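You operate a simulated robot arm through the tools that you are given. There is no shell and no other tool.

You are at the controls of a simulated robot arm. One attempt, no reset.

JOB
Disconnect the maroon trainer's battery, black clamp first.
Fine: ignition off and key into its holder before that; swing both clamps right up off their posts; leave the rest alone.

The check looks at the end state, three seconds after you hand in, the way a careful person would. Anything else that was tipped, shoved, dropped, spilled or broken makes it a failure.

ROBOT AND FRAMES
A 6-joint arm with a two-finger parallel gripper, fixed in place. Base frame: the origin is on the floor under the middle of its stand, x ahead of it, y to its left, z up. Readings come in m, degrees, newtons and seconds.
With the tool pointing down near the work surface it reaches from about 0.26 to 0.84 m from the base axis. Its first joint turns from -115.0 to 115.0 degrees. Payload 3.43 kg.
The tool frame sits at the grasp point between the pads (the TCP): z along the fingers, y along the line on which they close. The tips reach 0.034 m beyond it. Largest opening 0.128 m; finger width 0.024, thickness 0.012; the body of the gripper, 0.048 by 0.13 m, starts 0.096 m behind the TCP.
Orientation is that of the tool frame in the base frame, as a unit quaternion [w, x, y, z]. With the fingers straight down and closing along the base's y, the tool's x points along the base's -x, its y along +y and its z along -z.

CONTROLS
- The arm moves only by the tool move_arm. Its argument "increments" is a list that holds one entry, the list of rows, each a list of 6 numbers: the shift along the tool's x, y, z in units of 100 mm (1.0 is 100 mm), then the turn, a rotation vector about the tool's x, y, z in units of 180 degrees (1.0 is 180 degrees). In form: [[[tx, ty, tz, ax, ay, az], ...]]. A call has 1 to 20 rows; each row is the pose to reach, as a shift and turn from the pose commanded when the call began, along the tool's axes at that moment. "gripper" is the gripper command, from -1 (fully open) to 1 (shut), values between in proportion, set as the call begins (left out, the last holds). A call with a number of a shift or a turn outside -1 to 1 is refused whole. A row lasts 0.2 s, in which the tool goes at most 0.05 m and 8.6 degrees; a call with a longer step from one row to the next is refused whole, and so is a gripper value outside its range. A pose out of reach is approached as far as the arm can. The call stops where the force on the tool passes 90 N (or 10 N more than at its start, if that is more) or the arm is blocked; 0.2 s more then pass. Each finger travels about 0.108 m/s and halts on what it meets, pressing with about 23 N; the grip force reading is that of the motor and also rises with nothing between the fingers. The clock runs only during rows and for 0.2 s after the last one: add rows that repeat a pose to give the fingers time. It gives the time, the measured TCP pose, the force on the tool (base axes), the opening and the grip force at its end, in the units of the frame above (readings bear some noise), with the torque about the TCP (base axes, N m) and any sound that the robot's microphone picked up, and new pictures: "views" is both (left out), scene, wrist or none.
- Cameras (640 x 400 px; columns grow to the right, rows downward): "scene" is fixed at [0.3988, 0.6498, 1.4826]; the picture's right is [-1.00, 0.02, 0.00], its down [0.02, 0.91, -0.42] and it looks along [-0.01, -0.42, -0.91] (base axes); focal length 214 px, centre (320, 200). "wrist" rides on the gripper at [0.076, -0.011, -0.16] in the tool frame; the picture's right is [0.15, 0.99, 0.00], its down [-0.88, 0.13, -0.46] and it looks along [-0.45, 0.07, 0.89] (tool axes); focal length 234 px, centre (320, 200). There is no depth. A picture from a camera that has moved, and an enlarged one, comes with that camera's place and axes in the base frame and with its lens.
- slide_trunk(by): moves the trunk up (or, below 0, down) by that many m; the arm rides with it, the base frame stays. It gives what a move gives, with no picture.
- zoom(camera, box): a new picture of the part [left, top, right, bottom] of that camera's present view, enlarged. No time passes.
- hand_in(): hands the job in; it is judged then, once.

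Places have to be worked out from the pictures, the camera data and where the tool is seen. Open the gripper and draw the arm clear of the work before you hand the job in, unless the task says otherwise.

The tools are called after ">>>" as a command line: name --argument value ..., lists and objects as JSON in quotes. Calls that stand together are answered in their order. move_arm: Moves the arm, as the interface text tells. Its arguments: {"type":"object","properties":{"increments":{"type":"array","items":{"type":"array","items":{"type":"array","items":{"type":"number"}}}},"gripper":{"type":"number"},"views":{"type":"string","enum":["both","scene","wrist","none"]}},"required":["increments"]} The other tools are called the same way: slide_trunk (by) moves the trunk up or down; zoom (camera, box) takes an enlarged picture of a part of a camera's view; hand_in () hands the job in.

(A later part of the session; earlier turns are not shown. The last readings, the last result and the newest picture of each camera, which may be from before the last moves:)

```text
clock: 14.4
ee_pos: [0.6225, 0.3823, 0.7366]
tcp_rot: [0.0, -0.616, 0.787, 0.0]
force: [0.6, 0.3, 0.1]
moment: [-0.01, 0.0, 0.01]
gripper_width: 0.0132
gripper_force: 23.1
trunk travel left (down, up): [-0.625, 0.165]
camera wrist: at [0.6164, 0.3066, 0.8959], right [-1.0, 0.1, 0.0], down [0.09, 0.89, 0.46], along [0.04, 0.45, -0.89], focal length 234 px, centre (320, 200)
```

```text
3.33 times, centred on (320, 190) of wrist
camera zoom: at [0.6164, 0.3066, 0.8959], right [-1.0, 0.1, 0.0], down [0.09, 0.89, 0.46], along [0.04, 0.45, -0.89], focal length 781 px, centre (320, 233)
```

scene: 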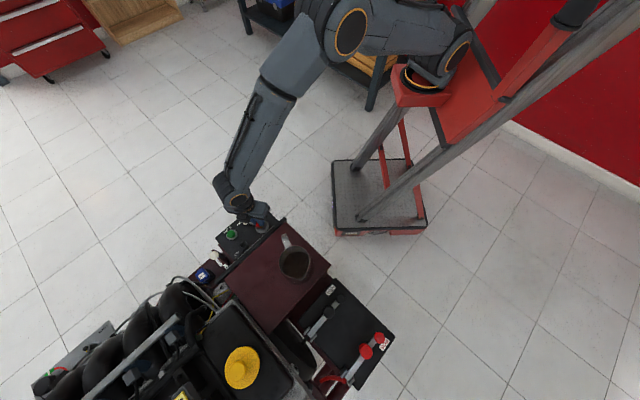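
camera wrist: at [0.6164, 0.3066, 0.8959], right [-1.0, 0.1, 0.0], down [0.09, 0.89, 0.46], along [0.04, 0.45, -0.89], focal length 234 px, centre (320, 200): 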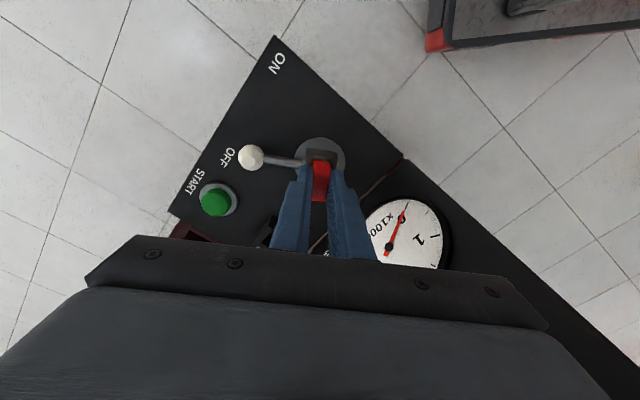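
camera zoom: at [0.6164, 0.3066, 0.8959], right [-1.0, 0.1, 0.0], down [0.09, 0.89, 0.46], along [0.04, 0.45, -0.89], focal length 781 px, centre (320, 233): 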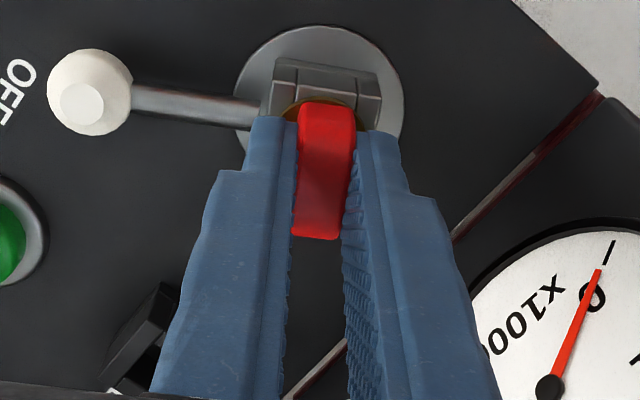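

Grip holds on a 13 mm thick head, no side force. I pull straight up slowly.

>>> move_arm --increments '[[[0, 0, -0.05, 0, 0, 0], [0, 0, -0.1, 0, 0, 0], [0, 0, -0.15, 0, 0, 0], [0, 0, -0.2, 0, 0, 0]]]'

>>> zoom --camera "scene" --box '[230, 195, 288, 245]'

>>> zoom --camera "wrist" --box '[256, 130, 384, 250]'

```text
clock: 15.4
ee_pos: [0.623, 0.3807, 0.7557]
tcp_rot: [0.0, -0.616, 0.787, 0.0]
force: [-0.3, 0.0, -0.3]
moment: [0.0, 0.02, 0.02]
gripper_width: 0.0131
gripper_force: 22.7
trunk travel left (down, up): [-0.625, 0.165]
camera wrist: at [0.6163, 0.3062, 0.9166], right [-1.0, 0.1, 0.0], down [0.09, 0.89, 0.46], along [0.04, 0.45, -0.89], focal length 234 px, centre (320, 200)
```

scene: 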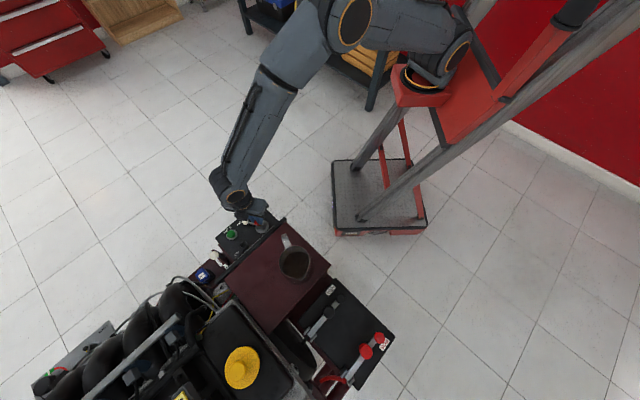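
wrist: 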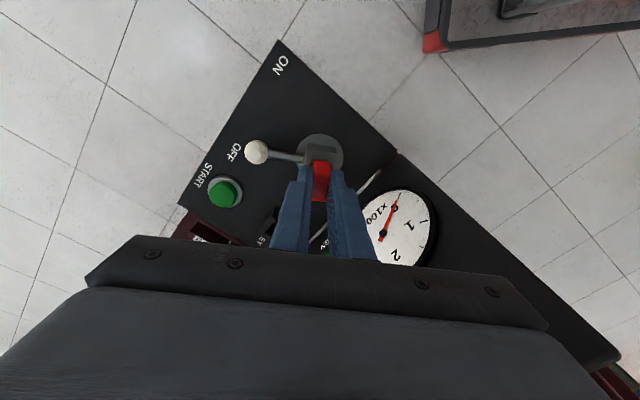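

```text
8.00 times, centred on (259, 220) of scene
camera zoom: at [0.3988, 0.6498, 1.4826], right [-1.0, 0.02, 0.0], down [0.02, 0.91, -0.42], along [-0.01, -0.42, -0.91], focal length 1716 px, centre (808, 40)
```

zoom: 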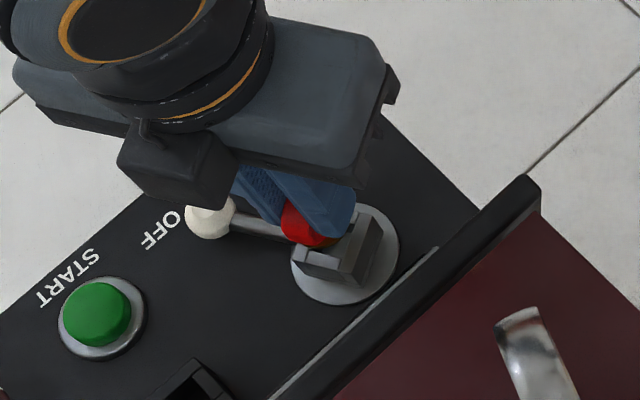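

```text
3.33 times, centred on (320, 190) of wrist
camera zoom: at [0.6163, 0.3062, 0.9166], right [-1.0, 0.1, 0.0], down [0.09, 0.89, 0.46], along [0.04, 0.45, -0.89], focal length 781 px, centre (320, 233)
```

zoom: 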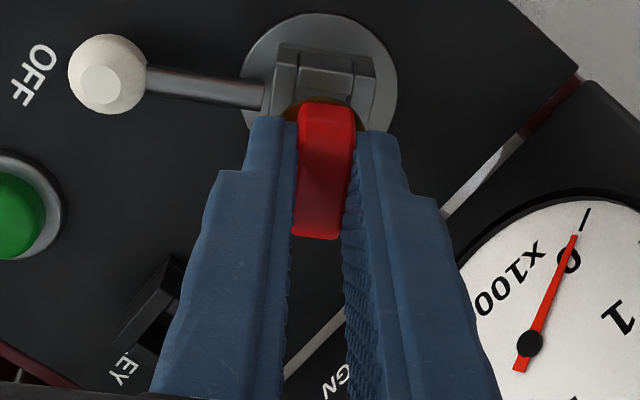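

The key comes up freely with its brass collar, lever stays at OFF. I lift it a further 80 mm to clear everything and inspect the blade.

>>> move_arm --increments '[[[0, 0, -0.15, 0, 0, 0], [0, 0, -0.35, 0, 0, 0], [0, 0, -0.6, 0, 0, 0], [0, 0, -0.85, 0, 0, 0]]]'

>>> zoom --camera "scene" --box '[230, 190, 288, 240]'

>>> zoom --camera "wrist" --box '[224, 100, 416, 260]'

```text
clock: 16.4
ee_pos: [0.6238, 0.3813, 0.8412]
tcp_rot: [0.0, -0.616, 0.788, 0.001]
force: [-0.5, -1.2, -0.2]
moment: [-0.01, 0.01, 0.03]
gripper_width: 0.0128
gripper_force: 23.5
trunk travel left (down, up): [-0.625, 0.165]
camera wrist: at [0.6171, 0.3061, 1.0017], right [-1.0, 0.1, 0.0], down [0.09, 0.89, 0.46], along [0.04, 0.45, -0.89], focal length 234 px, centre (320, 200)
```

scene: 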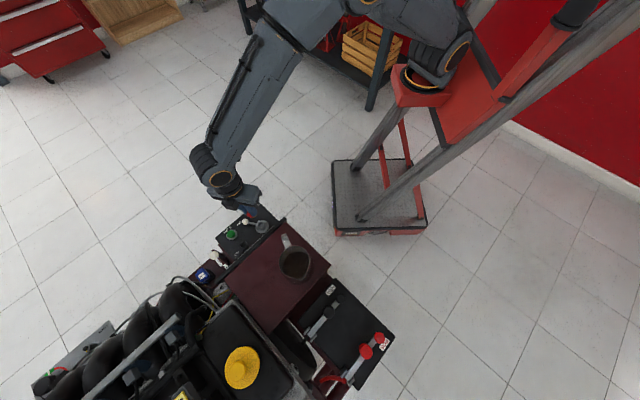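
wrist: 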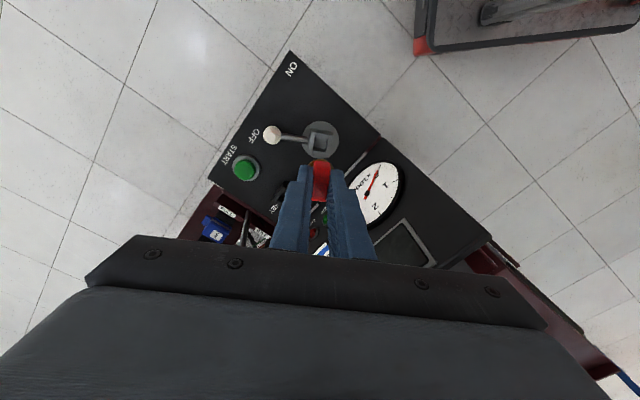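

```text
8.00 times, centred on (259, 215) of scene
camera zoom: at [0.3988, 0.6498, 1.4826], right [-1.0, 0.02, 0.0], down [0.02, 0.91, -0.42], along [-0.01, -0.42, -0.91], focal length 1716 px, centre (808, 80)
```

zoom: 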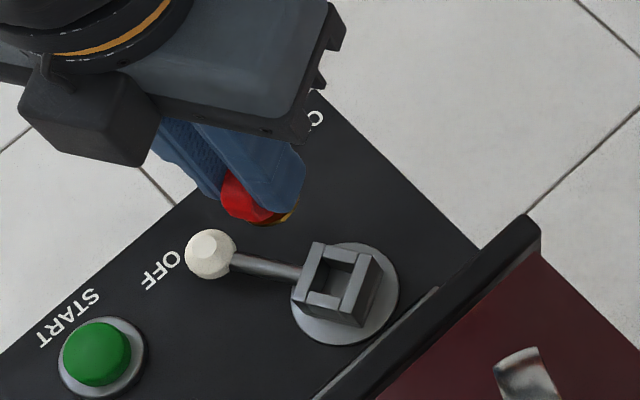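

```text
2.50 times, centred on (320, 180) of wrist
camera zoom: at [0.6171, 0.3061, 1.0017], right [-1.0, 0.1, 0.0], down [0.09, 0.89, 0.46], along [0.04, 0.45, -0.89], focal length 585 px, centre (320, 250)
```

zoom: 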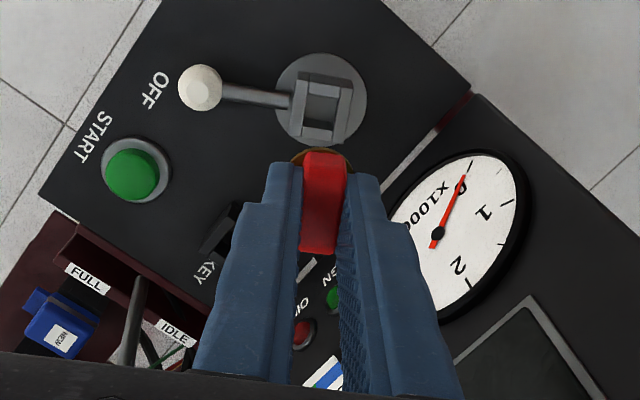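

The key is free; the rotor socket is a rectangular hole with its long side along the key plane. I now zoom on the KEY holder to read its opening orientation, and on the held key.

>>> zoom --camera "scene" --box '[230, 245, 254, 265]'

>>> zoom --camera "scene" --box '[246, 206, 282, 236]'

>>> zoom --camera "wrist" --box '[260, 110, 340, 180]'

```text
16.00 times, centred on (242, 255) of scene
camera zoom: at [0.3988, 0.6498, 1.4826], right [-1.0, 0.02, 0.0], down [0.02, 0.91, -0.42], along [-0.01, -0.42, -0.91], focal length 3432 px, centre (1568, -680)
```

zoom: 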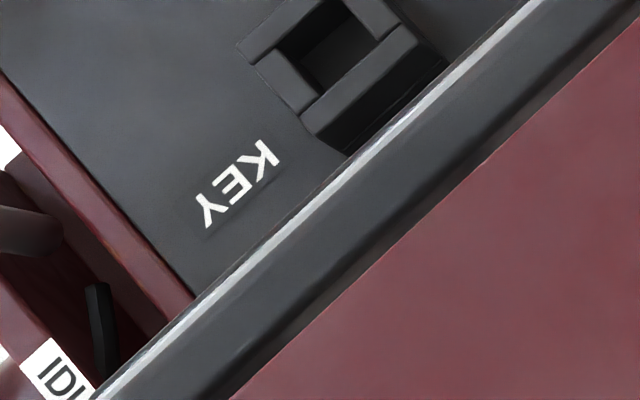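

```text
13.33 times, centred on (264, 221) of scene
camera zoom: at [0.3988, 0.6498, 1.4826], right [-1.0, 0.02, 0.0], down [0.02, 0.91, -0.42], along [-0.01, -0.42, -0.91], focal length 2860 px, centre (1067, -80)
```

zoom: 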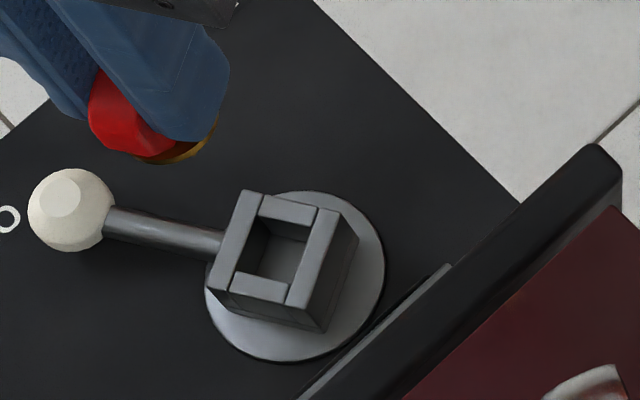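

```text
5.71 times, centred on (300, 145) of wrist
camera zoom: at [0.6171, 0.3061, 1.0017], right [-1.0, 0.1, 0.0], down [0.09, 0.89, 0.46], along [0.04, 0.45, -0.89], focal length 1338 px, centre (434, 514)
```

zoom: 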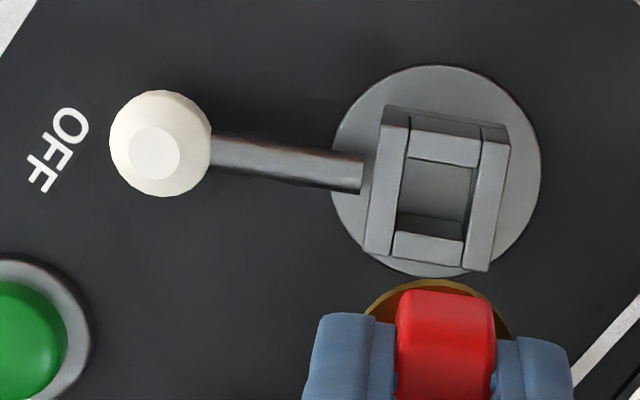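

The holder is the same kind of box socket, long walls along the panel direction e (45°). I zoom the whole holder to locate its centre accurately.

>>> zoom --camera "scene" --box '[234, 238, 258, 258]'

>>> zoom --camera "wrist" --box '[270, 180, 318, 220]'

```text
16.00 times, centred on (246, 248) of scene
camera zoom: at [0.3988, 0.6498, 1.4826], right [-1.0, 0.02, 0.0], down [0.02, 0.91, -0.42], along [-0.01, -0.42, -0.91], focal length 3432 px, centre (1504, -568)
```

zoom: 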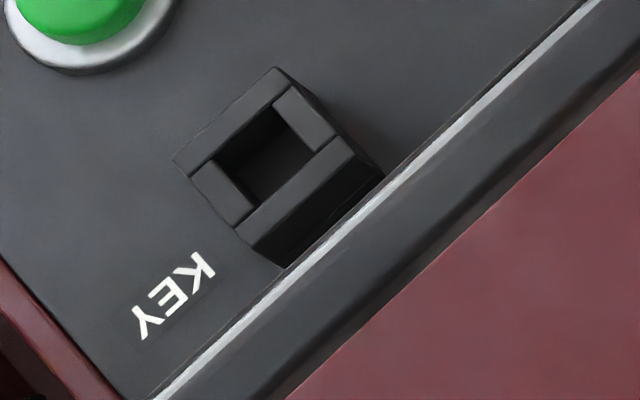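

```text
10.00 times, centred on (294, 200) of wrist
camera zoom: at [0.6171, 0.3061, 1.0017], right [-1.0, 0.1, 0.0], down [0.09, 0.89, 0.46], along [0.04, 0.45, -0.89], focal length 2342 px, centre (580, 200)
```

zoom: 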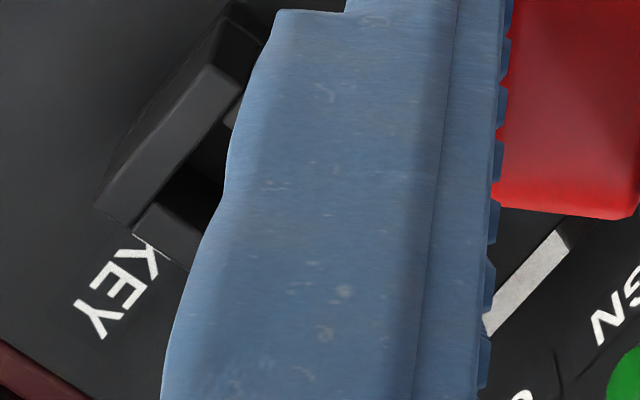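

I shift the tool ~50 mm toward −x (staying clear of the board) so the wrist camera sees the holder past the left finger.

>>> move_arm --increments '[[[0.03, 0.25, -0.1, 0, 0, 0], [0.073, 0.497, -0.2, 0, 0, 0], [0.073, 0.497, -0.2, 0, 0, 0]]]'

>>> zoom --camera "wrist" --box '[220, 160, 292, 220]'

>>> zoom --camera "scene" --box '[246, 196, 282, 226]'

```text
clock: 17.2
ee_pos: [0.5733, 0.3872, 0.8616]
tcp_rot: [0.0, -0.616, 0.788, 0.001]
force: [-0.4, -0.1, -0.8]
moment: [0.02, 0.02, 0.02]
gripper_width: 0.0129
gripper_force: 23.1
trunk travel left (down, up): [-0.625, 0.165]
camera wrist: at [0.5654, 0.3106, 1.0214], right [-1.0, 0.1, 0.0], down [0.09, 0.89, 0.46], along [0.04, 0.45, -0.89], focal length 234 px, centre (320, 200)
```

scene: 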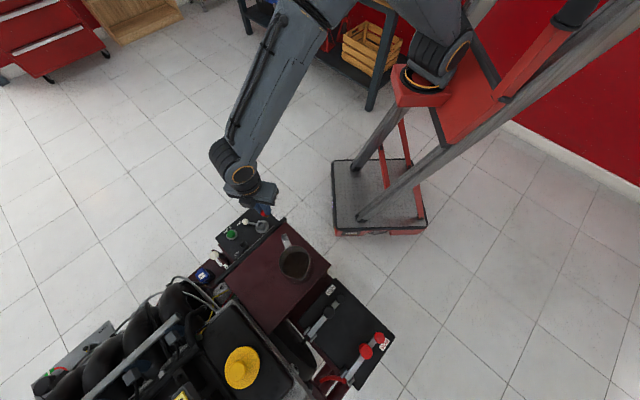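
wrist: 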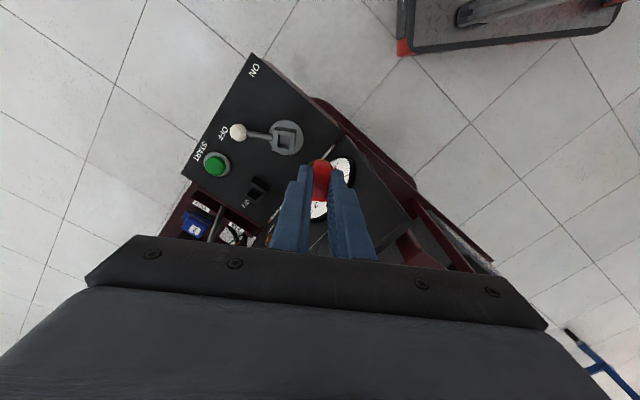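

```text
6.67 times, centred on (256, 190) of wrist
camera zoom: at [0.5654, 0.3106, 1.0214], right [-1.0, 0.1, 0.0], down [0.09, 0.89, 0.46], along [0.04, 0.45, -0.89], focal length 1561 px, centre (747, 267)
```

zoom: 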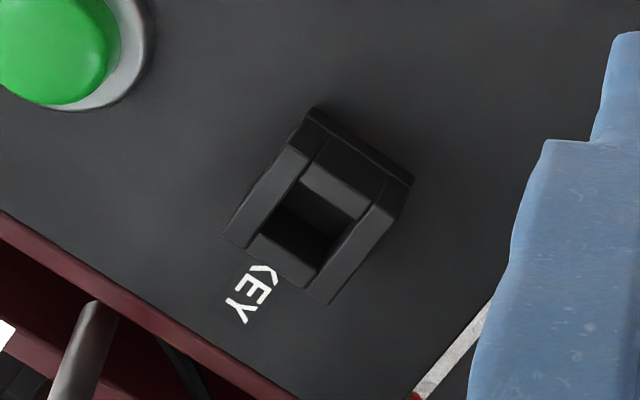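

```text
13.33 times, centred on (264, 211) of scene
camera zoom: at [0.3988, 0.6498, 1.4826], right [-1.0, 0.02, 0.0], down [0.02, 0.91, -0.42], along [-0.01, -0.42, -0.91], focal length 2860 px, centre (1067, 53)
```

zoom: 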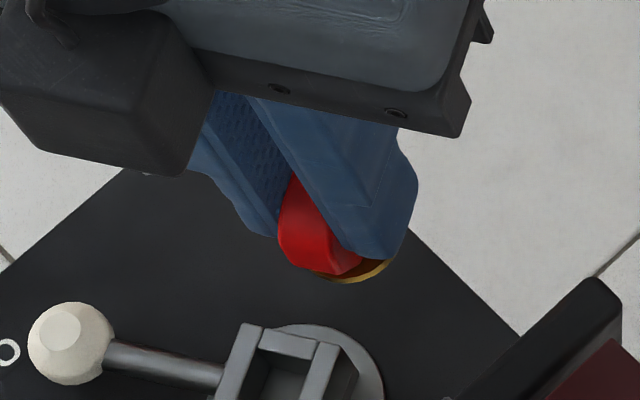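

Triangulated from both views, the holder's centre is ≈ (0.683, 0.460), top z≈0.687, walls along 45°; the rotor-to-holder offset is ≈ (0.060, 0.077). I carry the key there at z≈0.84, turning the tool 30.6° so the key plane lines up with the holder.

>>> move_arm --increments '[[[-0.16, -0.15, 0, 0, 0, 0.028], [-0.32, -0.29, 0.0, 0, 0, 0.057], [-0.48, -0.44, 0.05, 0, 0, 0.085], [-0.65, -0.59, 0.1, 0, 0, 0.113], [-0.81, -0.73, 0.15, 0, 0, 0.142], [-0.973, -0.882, 0.2, 0, 0, 0.17], [-0.973, -0.882, 0.2, 0, 0, 0.17]]]'

>>> zoom --camera "wrist" --box '[224, 100, 416, 260]'

>>> zoom --camera "scene" --box '[215, 215, 275, 265]'

```text
clock: 18.8
ee_pos: [0.6798, 0.4607, 0.8414]
tcp_rot: [0.0, -0.386, 0.922, 0.0]
force: [-0.7, 0.7, -0.6]
moment: [-0.02, -0.04, 0.01]
gripper_width: 0.0127
gripper_force: 22.8
trunk travel left (down, up): [-0.625, 0.165]
camera wrist: at [0.6363, 0.3982, 1.0013], right [-0.81, 0.59, 0.0], down [0.53, 0.72, 0.46], along [0.27, 0.37, -0.89], focal length 234 px, centre (320, 200)
```

scene: 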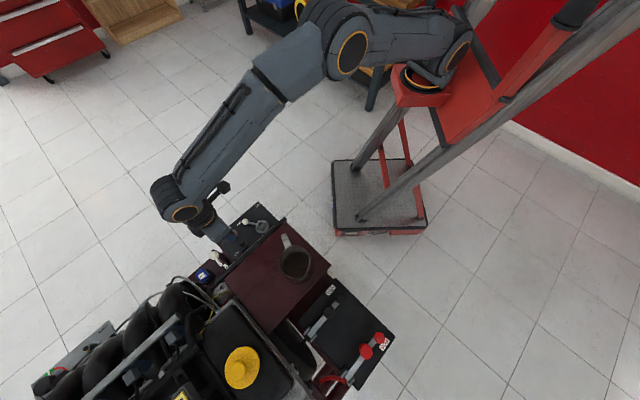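
wrist: 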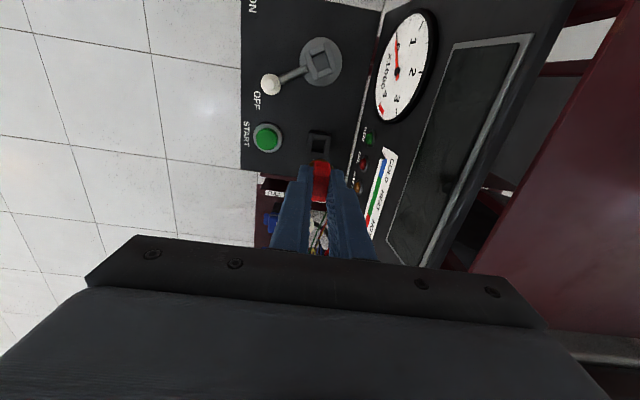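

```text
2.50 times, centred on (320, 180) of wrist
camera zoom: at [0.6363, 0.3982, 1.0013], right [-0.81, 0.59, 0.0], down [0.53, 0.72, 0.46], along [0.27, 0.37, -0.89], focal length 585 px, centre (320, 250)
```

zoom: 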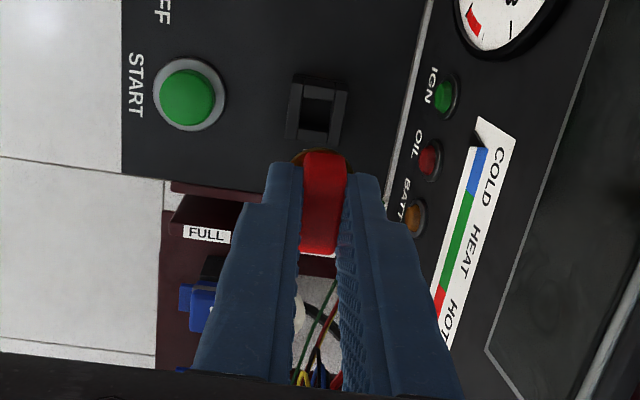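

```text
8.00 times, centred on (245, 240) of scene
camera zoom: at [0.3988, 0.6498, 1.4826], right [-1.0, 0.02, 0.0], down [0.02, 0.91, -0.42], along [-0.01, -0.42, -0.91], focal length 1716 px, centre (920, -120)
```

zoom: 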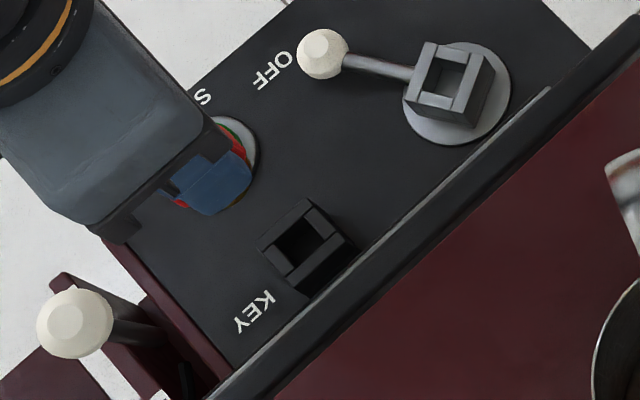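

The holder shows just above the fingers, aligned with the tool. I zoom tighter to check the tool axis (predicted at column 319, row 110 of this view at z=0.687) against the holder centre.

>>> zoom --camera "wrist" --box '[300, 122, 340, 172]'

>>> zoom --camera "wrist" --box '[290, 120, 354, 160]'

```text
8.00 times, centred on (320, 147) of wrist
camera zoom: at [0.6363, 0.3982, 1.0013], right [-0.81, 0.59, 0.0], down [0.53, 0.72, 0.46], along [0.27, 0.37, -0.89], focal length 1873 px, centre (320, 624)
```

zoom: 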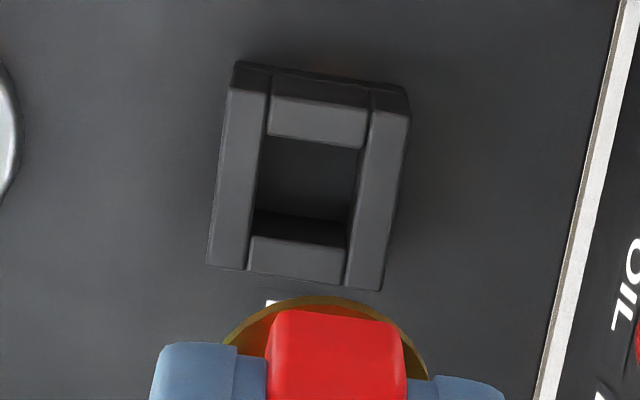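

```text
10.00 times, centred on (322, 140) of wrist
camera zoom: at [0.6363, 0.3982, 1.0013], right [-0.81, 0.59, 0.0], down [0.53, 0.72, 0.46], along [0.27, 0.37, -0.89], focal length 2342 px, centre (300, 800)
```

zoom: 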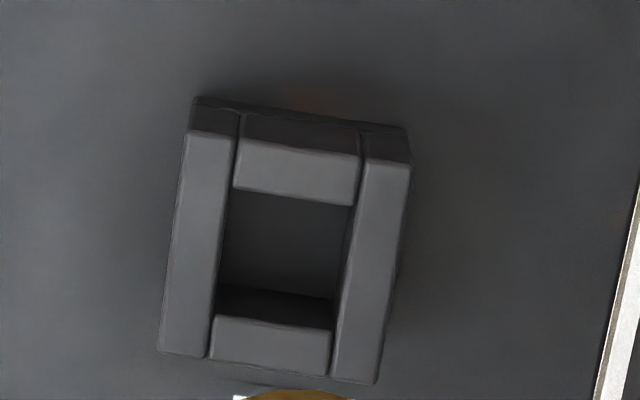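

Comparing with where the rotor socket appeared under the key at the same height, I need a small shift of about 2–3 mm (to ≈ (0.683, 0.460)). I apply it while lowering to z≈0.785 and re-check.

>>> move_arm --increments '[[[-0.019, -0.025, 0.1, 0, 0, 0], [-0.019, -0.025, 0.3, 0, 0, 0], [-0.019, -0.025, 0.56, 0, 0, 0], [-0.019, -0.025, 0.56, 0, 0, 0]]]'

>>> zoom --camera "wrist" --box '[290, 122, 350, 172]'

>>> zoom --camera "scene" --box '[222, 228, 258, 258]'

```text
clock: 19.8
ee_pos: [0.6839, 0.4589, 0.7849]
tcp_rot: [0.0, -0.386, 0.922, -0.001]
force: [0.7, 0.8, -0.5]
moment: [0.03, -0.01, 0.0]
gripper_width: 0.0126
gripper_force: 23.1
trunk travel left (down, up): [-0.625, 0.165]
camera wrist: at [0.6394, 0.398, 0.944], right [-0.81, 0.59, 0.0], down [0.52, 0.72, 0.46], along [0.27, 0.37, -0.89], focal length 234 px, centre (320, 200)
```

scene: 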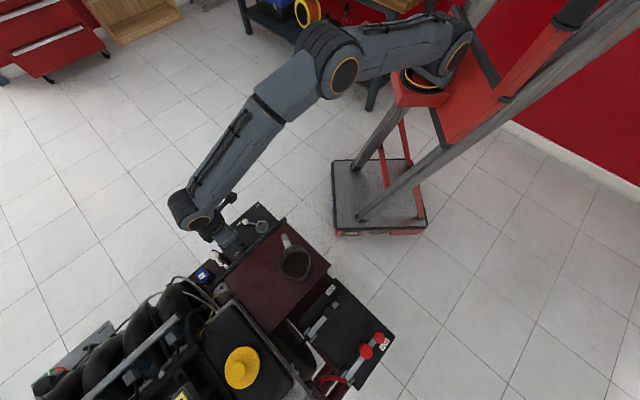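
wrist: 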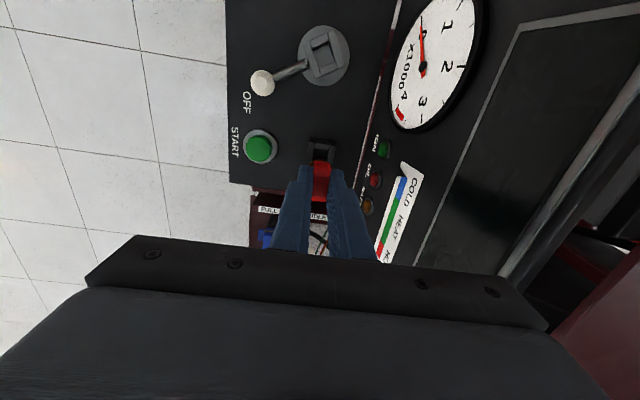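

```text
8.00 times, centred on (320, 147) of wrist
camera zoom: at [0.6394, 0.398, 0.944], right [-0.81, 0.59, 0.0], down [0.52, 0.72, 0.46], along [0.27, 0.37, -0.89], focal length 1873 px, centre (320, 624)
```

zoom: 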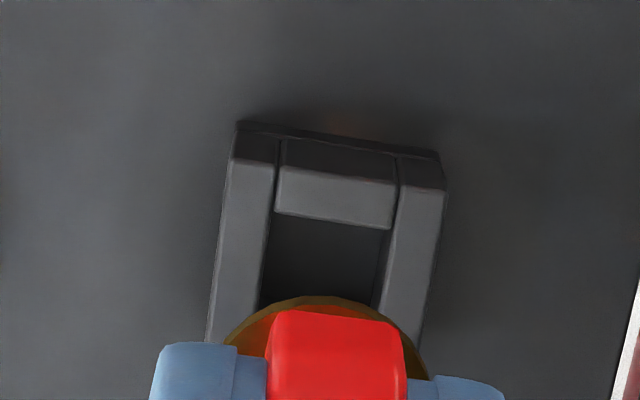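

```text
13.33 times, centred on (240, 243) of scene
camera zoom: at [0.3988, 0.6498, 1.4826], right [-1.0, 0.02, 0.0], down [0.02, 0.91, -0.42], along [-0.01, -0.42, -0.91], focal length 2860 px, centre (1387, -373)
```

zoom: 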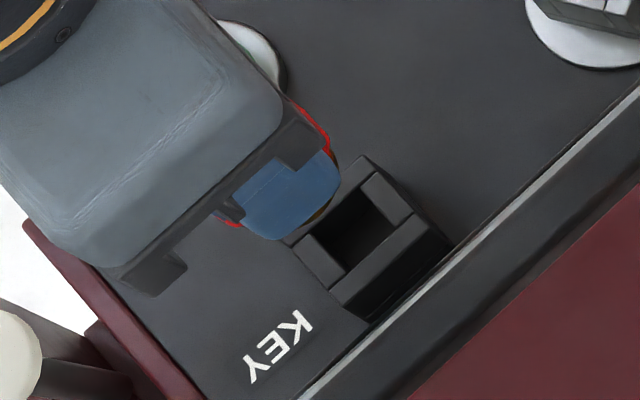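

Alignment now agrees to within about 1 mm. I lower in small steps watching the force.

>>> move_arm --increments '[[[0, 0, 0.05, 0, 0, 0], [0, 0, 0.1, 0, 0, 0], [0, 0, 0.15, 0, 0, 0]]]' --views "none"

>>> move_arm --increments '[[[0, 0, 0.04, 0, 0, 0], [0, 0, 0.08, 0, 0, 0]]]'

>>> zoom --camera "wrist" --box '[290, 122, 350, 172]'

>>> zoom --camera "scene" --box '[222, 228, 258, 258]'

```text
clock: 20.6
ee_pos: [0.6862, 0.4599, 0.77]
tcp_rot: [0.0, -0.387, 0.922, 0.0]
force: [0.0, -0.3, 0.0]
moment: [-0.01, 0.01, -0.01]
gripper_width: 0.0132
gripper_force: 23.1
trunk travel left (down, up): [-0.625, 0.165]
```

```text
clock: 21.2
ee_pos: [0.6841, 0.4602, 0.7623]
tcp_rot: [0.0, -0.387, 0.922, 0.001]
force: [0.8, 0.1, 0.2]
moment: [0.0, 0.01, -0.02]
gripper_width: 0.0129
gripper_force: 22.8
trunk travel left (down, up): [-0.625, 0.165]
camera wrist: at [0.6395, 0.3983, 0.9223], right [-0.81, 0.59, 0.0], down [0.52, 0.72, 0.46], along [0.27, 0.37, -0.89], focal length 234 px, centre (320, 200)
```

scene: 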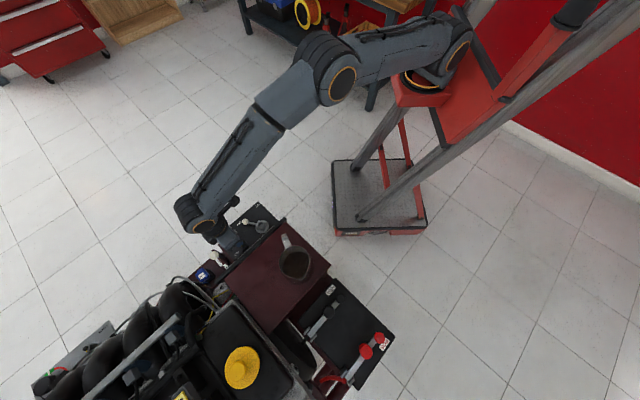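
wrist: 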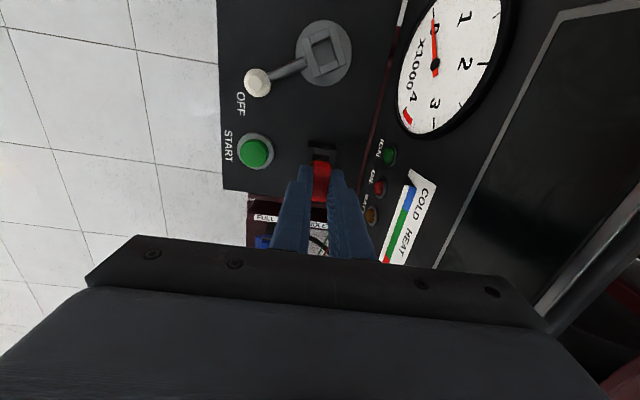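

```text
8.00 times, centred on (320, 147) of wrist
camera zoom: at [0.6395, 0.3983, 0.9223], right [-0.81, 0.59, 0.0], down [0.52, 0.72, 0.46], along [0.27, 0.37, -0.89], focal length 1873 px, centre (320, 624)
```

zoom: 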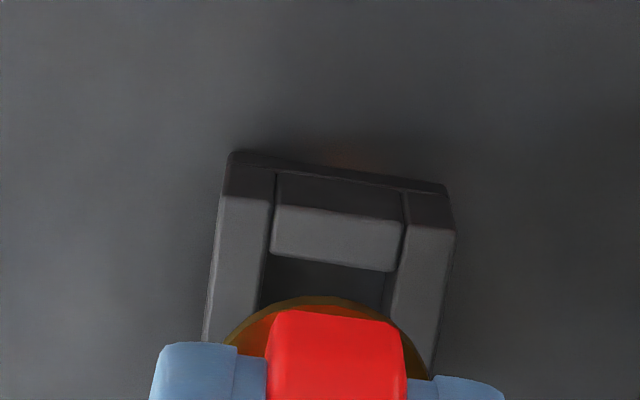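

```text
13.33 times, centred on (240, 243) of scene
camera zoom: at [0.3988, 0.6498, 1.4826], right [-1.0, 0.02, 0.0], down [0.02, 0.91, -0.42], along [-0.01, -0.42, -0.91], focal length 2860 px, centre (1387, -373)
```

zoom: 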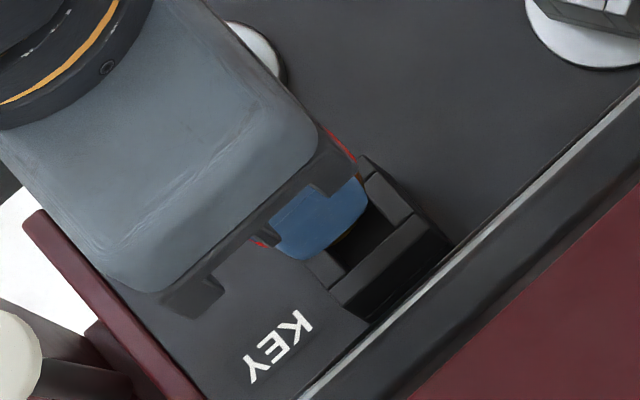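

Still force-free and centred on the opening. I continue down slowly.

>>> move_arm --increments '[[[0, 0, 0.03, 0, 0, 0], [0, 0, 0.06, 0, 0, 0]]]' --views "none"

>>> move_arm --increments '[[[0, 0, 0.03, 0, 0, 0], [0, 0, 0.06, 0, 0, 0]]]'

>>> zoom --camera "wrist" --box '[290, 122, 350, 172]'

>>> zoom --camera "scene" --box '[222, 228, 258, 258]'

```text
clock: 21.8
ee_pos: [0.6847, 0.4594, 0.7574]
tcp_rot: [0.0, -0.387, 0.922, 0.0]
force: [-0.3, 0.2, 0.5]
moment: [0.0, 0.01, 0.0]
gripper_width: 0.0128
gripper_force: 22.9
trunk travel left (down, up): [-0.625, 0.165]
```

```text
clock: 22.4
ee_pos: [0.6857, 0.4591, 0.7504]
tcp_rot: [0.0, -0.387, 0.922, 0.0]
force: [0.4, -0.6, 0.3]
moment: [-0.02, 0.01, 0.0]
gripper_width: 0.0129
gripper_force: 23.0
trunk travel left (down, up): [-0.625, 0.165]
camera wrist: at [0.6401, 0.3979, 0.9111], right [-0.81, 0.59, 0.0], down [0.52, 0.72, 0.46], along [0.27, 0.37, -0.89], focal length 234 px, centre (320, 200)
```

scene: 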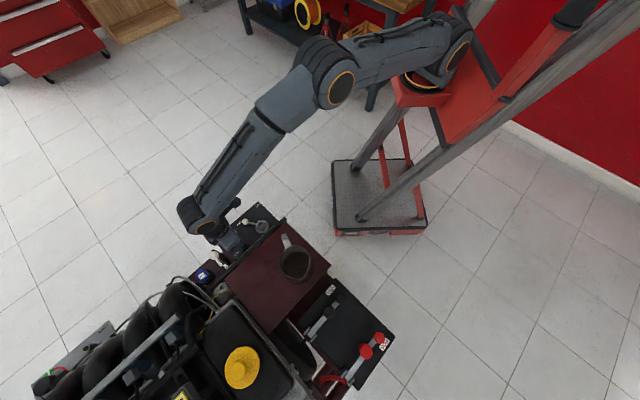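
wrist: 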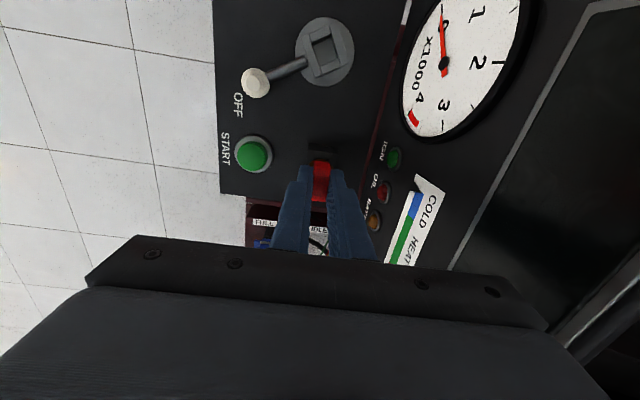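

```text
8.00 times, centred on (320, 147) of wrist
camera zoom: at [0.6401, 0.3979, 0.9111], right [-0.81, 0.59, 0.0], down [0.52, 0.72, 0.46], along [0.27, 0.37, -0.89], focal length 1873 px, centre (320, 624)
```

zoom: 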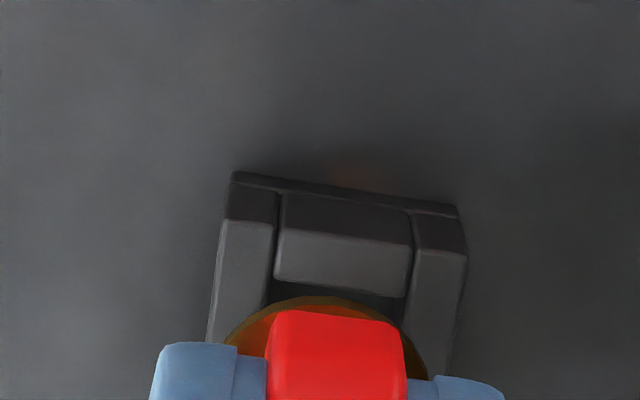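

```text
13.33 times, centred on (240, 243) of scene
camera zoom: at [0.3988, 0.6498, 1.4826], right [-1.0, 0.02, 0.0], down [0.02, 0.91, -0.42], along [-0.01, -0.42, -0.91], focal length 2860 px, centre (1387, -373)
```

zoom: 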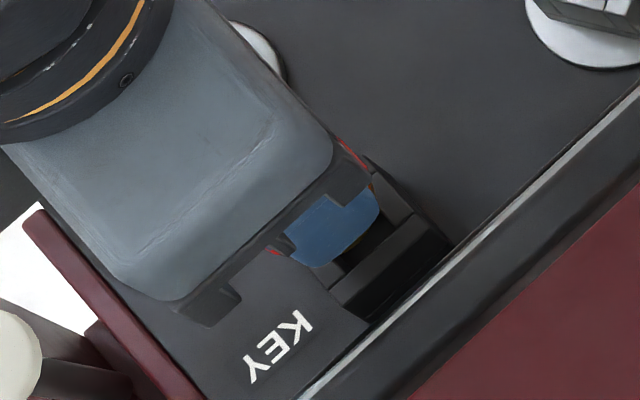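

Slight drift: the opening midline is ≈1 mm to the image right of the key axis, so I correct by 0.8 mm while descending another 6 mm.

>>> move_arm --increments '[[[0, 0.008, 0.0, 0, 0, 0], [0, 0.008, 0.03, 0, 0, 0], [0, 0.008, 0.06, 0, 0, 0]]]'

>>> zoom --camera "wrist" --box '[290, 122, 350, 172]'

```text
clock: 23.2
ee_pos: [0.6842, 0.4596, 0.7434]
tcp_rot: [0.0, -0.387, 0.922, -0.001]
force: [1.2, -0.6, 0.4]
moment: [0.0, -0.05, -0.01]
gripper_width: 0.013
gripper_force: 23.1
trunk travel left (down, up): [-0.625, 0.165]
camera wrist: at [0.6396, 0.3987, 0.9044], right [-0.81, 0.59, 0.0], down [0.52, 0.72, 0.46], along [0.27, 0.37, -0.89], focal length 234 px, centre (320, 200)
```

scene: 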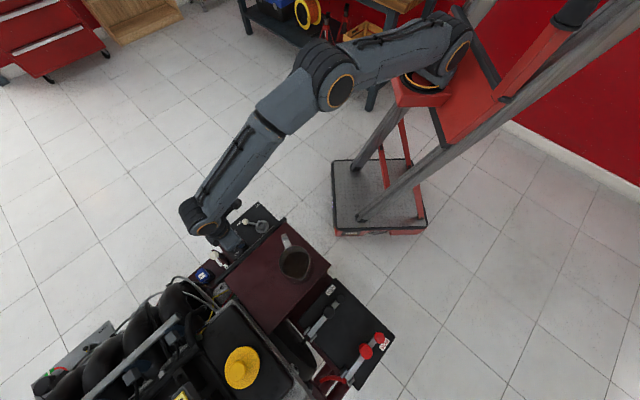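
wrist: 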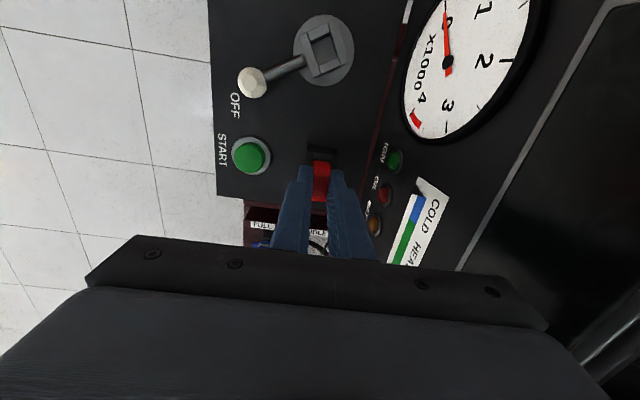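

```text
8.00 times, centred on (320, 147) of wrist
camera zoom: at [0.6396, 0.3987, 0.9044], right [-0.81, 0.59, 0.0], down [0.52, 0.72, 0.46], along [0.27, 0.37, -0.89], focal length 1873 px, centre (320, 624)
```

zoom: 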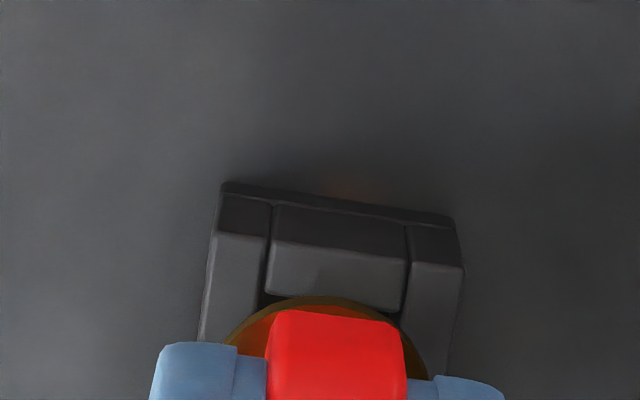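

No contact force yet, and the collar is nearly on the holder rim. I go down in small steps until contact.

>>> move_arm --increments '[[[0, 0, 0.02, 0, 0, 0], [0, 0, 0.04, 0, 0, 0]]]' --views "none"

>>> move_arm --increments '[[[0, 0, 0.015, 0, 0, 0], [0, 0, 0.03, 0, 0, 0]]]'

>>> zoom --camera "wrist" --box '[290, 122, 350, 172]'

>>> zoom --camera "scene" --box '[222, 228, 258, 258]'

```text
clock: 23.8
ee_pos: [0.6832, 0.46, 0.7404]
tcp_rot: [0.0, -0.387, 0.922, 0.0]
force: [-0.3, 0.2, -0.4]
moment: [-0.02, -0.01, -0.02]
gripper_width: 0.0126
gripper_force: 22.7
trunk travel left (down, up): [-0.625, 0.165]
```

```text
clock: 24.4
ee_pos: [0.6852, 0.4612, 0.7373]
tcp_rot: [0.0, -0.387, 0.922, 0.0]
force: [0.3, 0.1, 0.0]
moment: [0.0, 0.01, -0.01]
gripper_width: 0.0129
gripper_force: 23.2
trunk travel left (down, up): [-0.625, 0.165]
camera wrist: at [0.6394, 0.3994, 0.898], right [-0.81, 0.59, 0.0], down [0.52, 0.72, 0.46], along [0.27, 0.37, -0.89], focal length 234 px, centre (320, 200)
```

scene: 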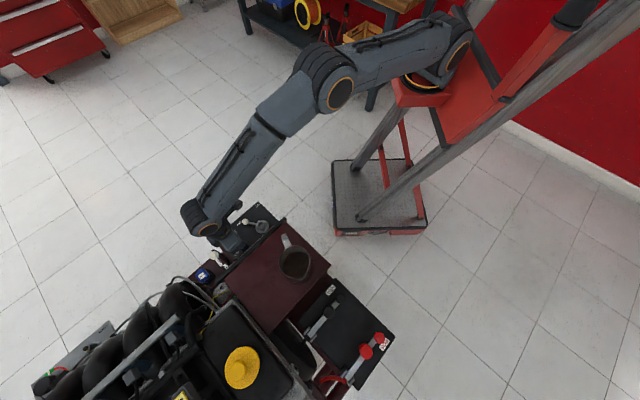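
wrist: 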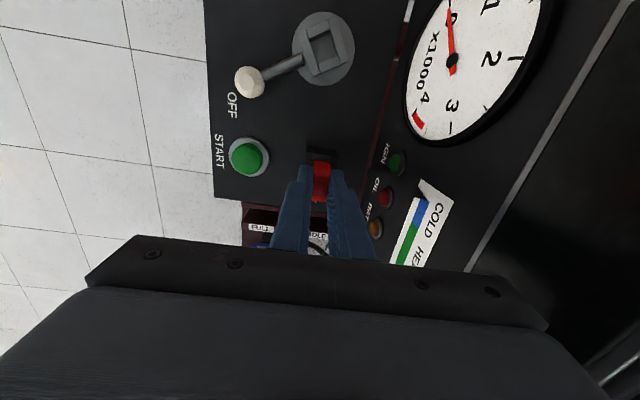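

```text
8.00 times, centred on (320, 147) of wrist
camera zoom: at [0.6394, 0.3994, 0.898], right [-0.81, 0.59, 0.0], down [0.52, 0.72, 0.46], along [0.27, 0.37, -0.89], focal length 1873 px, centre (320, 624)
```

zoom: 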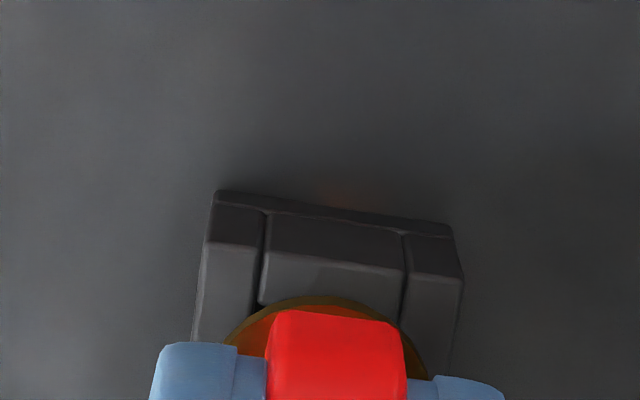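

```text
13.33 times, centred on (240, 243) of scene
camera zoom: at [0.3988, 0.6498, 1.4826], right [-1.0, 0.02, 0.0], down [0.02, 0.91, -0.42], along [-0.01, -0.42, -0.91], focal length 2860 px, centre (1387, -373)
```

zoom: 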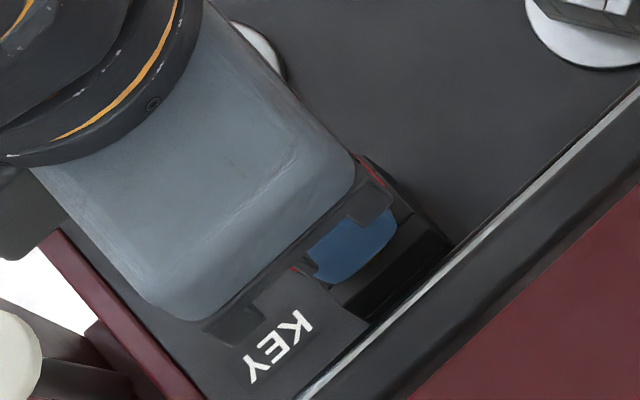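

Still nothing touching; I keep lowering by 2 mm steps.

>>> move_arm --increments '[[[0, 0, 0.015, 0, 0, 0], [0, 0, 0.03, 0, 0, 0]]]' --views "none"

>>> move_arm --increments '[[[0, 0, 0.01, 0, 0, 0], [0, 0, 0.02, 0, 0, 0]]]' --views "wrist"

>>> zoom --camera "wrist" --box '[290, 122, 350, 172]'

```text
clock: 25.0
ee_pos: [0.6832, 0.4598, 0.7357]
tcp_rot: [0.0, -0.387, 0.922, 0.0]
force: [-0.9, 0.6, -0.2]
moment: [0.0, 0.01, 0.02]
gripper_width: 0.0128
gripper_force: 23.2
trunk travel left (down, up): [-0.625, 0.165]
```

```text
clock: 25.6
ee_pos: [0.6855, 0.4605, 0.733]
tcp_rot: [0.0, -0.387, 0.922, 0.0]
force: [0.8, 0.4, 0.2]
moment: [-0.02, -0.01, 0.01]
gripper_width: 0.0127
gripper_force: 23.3
trunk travel left (down, up): [-0.625, 0.165]
camera wrist: at [0.6396, 0.3986, 0.8932], right [-0.81, 0.59, 0.0], down [0.52, 0.72, 0.46], along [0.27, 0.37, -0.89], focal length 234 px, centre (320, 200)
```

wrist: 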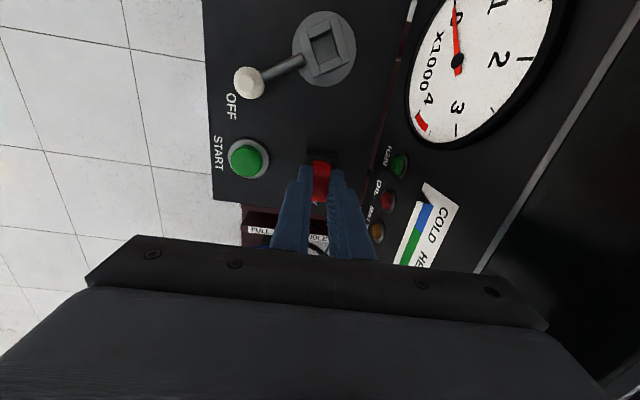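

```text
8.00 times, centred on (320, 147) of wrist
camera zoom: at [0.6396, 0.3986, 0.8932], right [-0.81, 0.59, 0.0], down [0.52, 0.72, 0.46], along [0.27, 0.37, -0.89], focal length 1873 px, centre (320, 624)
```

zoom: 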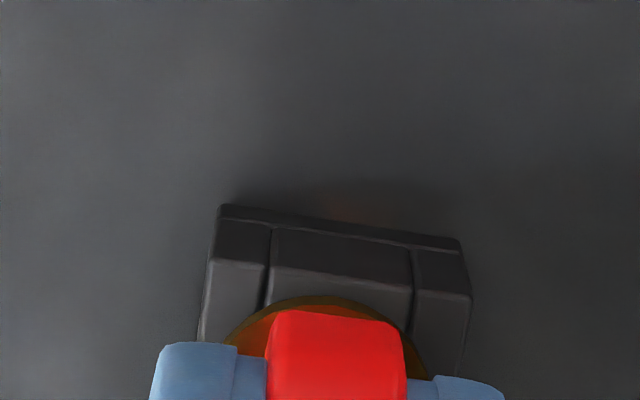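

Still no contact; the collar should be within a few mm of the rim. I continue down in fine steps.

>>> move_arm --increments '[[[0, 0, 0.01, 0, 0, 0], [0, 0, 0.02, 0, 0, 0]]]' --views "none"

>>> move_arm --increments '[[[0, 0, 0.01, 0, 0, 0], [0, 0, 0.02, 0, 0, 0]]]' --views "wrist"

>>> zoom --camera "wrist" --box '[290, 122, 350, 172]'

```text
clock: 26.2
ee_pos: [0.6842, 0.4592, 0.7324]
tcp_rot: [0.002, -0.385, 0.923, 0.0]
force: [-1.0, -2.3, 10.6]
moment: [-0.15, 0.06, 0.02]
gripper_width: 0.013
gripper_force: 22.5
trunk travel left (down, up): [-0.625, 0.165]
```

```text
clock: 26.8
ee_pos: [0.6851, 0.4603, 0.731]
tcp_rot: [0.001, -0.387, 0.922, 0.001]
force: [-0.5, 0.4, 18.8]
moment: [0.03, 0.03, -0.04]
gripper_width: 0.013
gripper_force: 23.0
trunk travel left (down, up): [-0.625, 0.165]
camera wrist: at [0.6393, 0.3986, 0.8911], right [-0.81, 0.59, 0.0], down [0.52, 0.72, 0.46], along [0.27, 0.37, -0.89], focal length 234 px, centre (320, 200)
```

wrist: 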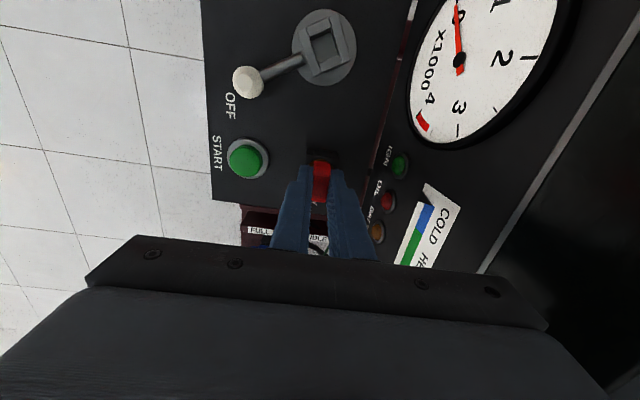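

```text
8.00 times, centred on (320, 147) of wrist
camera zoom: at [0.6393, 0.3986, 0.8911], right [-0.81, 0.59, 0.0], down [0.52, 0.72, 0.46], along [0.27, 0.37, -0.89], focal length 1873 px, centre (320, 624)
```

zoom: 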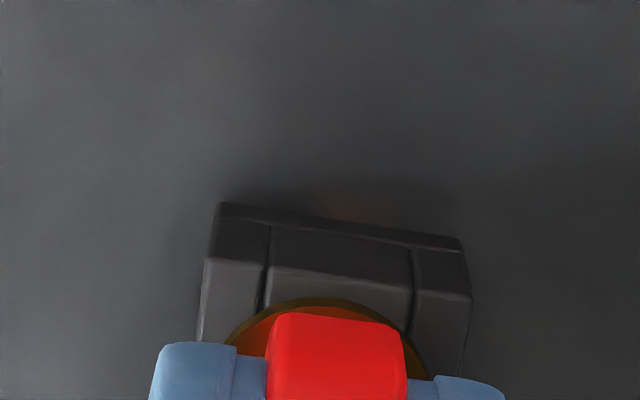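

Firm vertical contact (≈19 N, no moment) at TCP z≈0.731: the collar is seated on the holder rim. I open the fingers modestly to release the key.

>>> move_arm --increments '[[[0, 0, -0.01, 0, 0, 0], [0, 0, -0.01, 0, 0, 0], [0, 0, -0.01, 0, 0, 0]]]' --gripper 0.45

>>> zoom --camera "wrist" --box '[290, 122, 350, 172]'

>>> zoom --camera "scene" --box '[222, 228, 258, 258]'

```text
clock: 27.6
ee_pos: [0.684, 0.4596, 0.7297]
tcp_rot: [0.0, -0.387, 0.922, 0.0]
force: [0.2, 0.4, 0.4]
moment: [0.0, 0.03, 0.0]
gripper_width: 0.035
gripper_force: 0.0
trunk travel left (down, up): [-0.625, 0.165]
camera wrist: at [0.6393, 0.398, 0.8902], right [-0.81, 0.59, 0.0], down [0.52, 0.72, 0.46], along [0.27, 0.37, -0.89], focal length 234 px, centre (320, 200)
```

scene: 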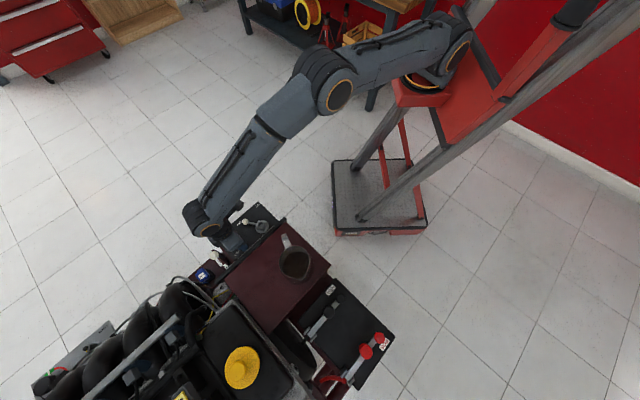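
wrist: 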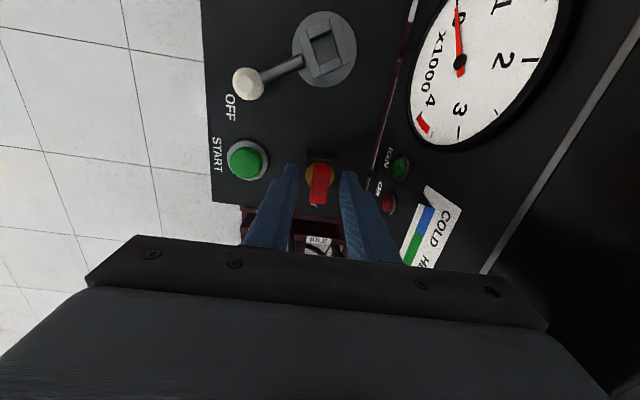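

```text
8.00 times, centred on (320, 147) of wrist
camera zoom: at [0.6393, 0.398, 0.8902], right [-0.81, 0.59, 0.0], down [0.52, 0.72, 0.46], along [0.27, 0.37, -0.89], focal length 1873 px, centre (320, 624)
```

zoom: 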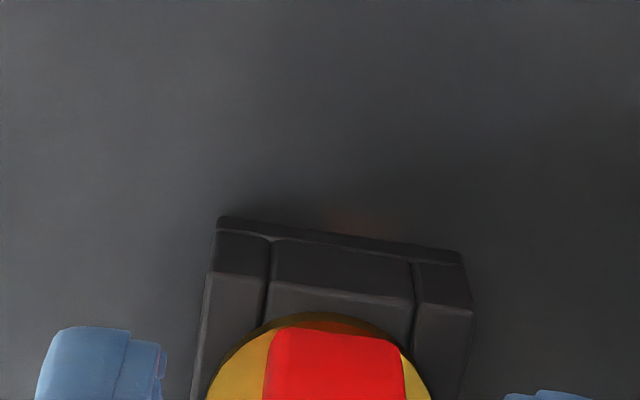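

```text
13.33 times, centred on (240, 243) of scene
camera zoom: at [0.3988, 0.6498, 1.4826], right [-1.0, 0.02, 0.0], down [0.02, 0.91, -0.42], along [-0.01, -0.42, -0.91], focal length 2860 px, centre (1387, -373)
```

zoom: 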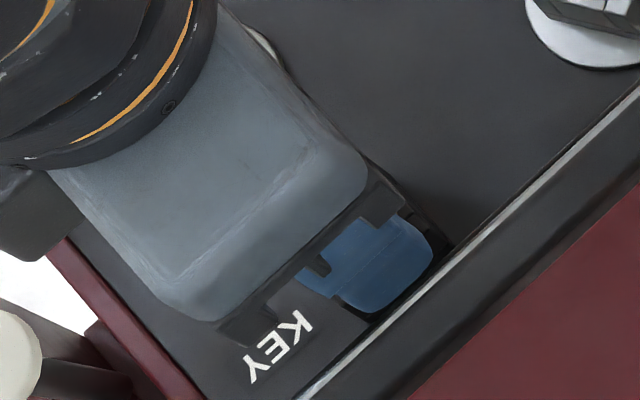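

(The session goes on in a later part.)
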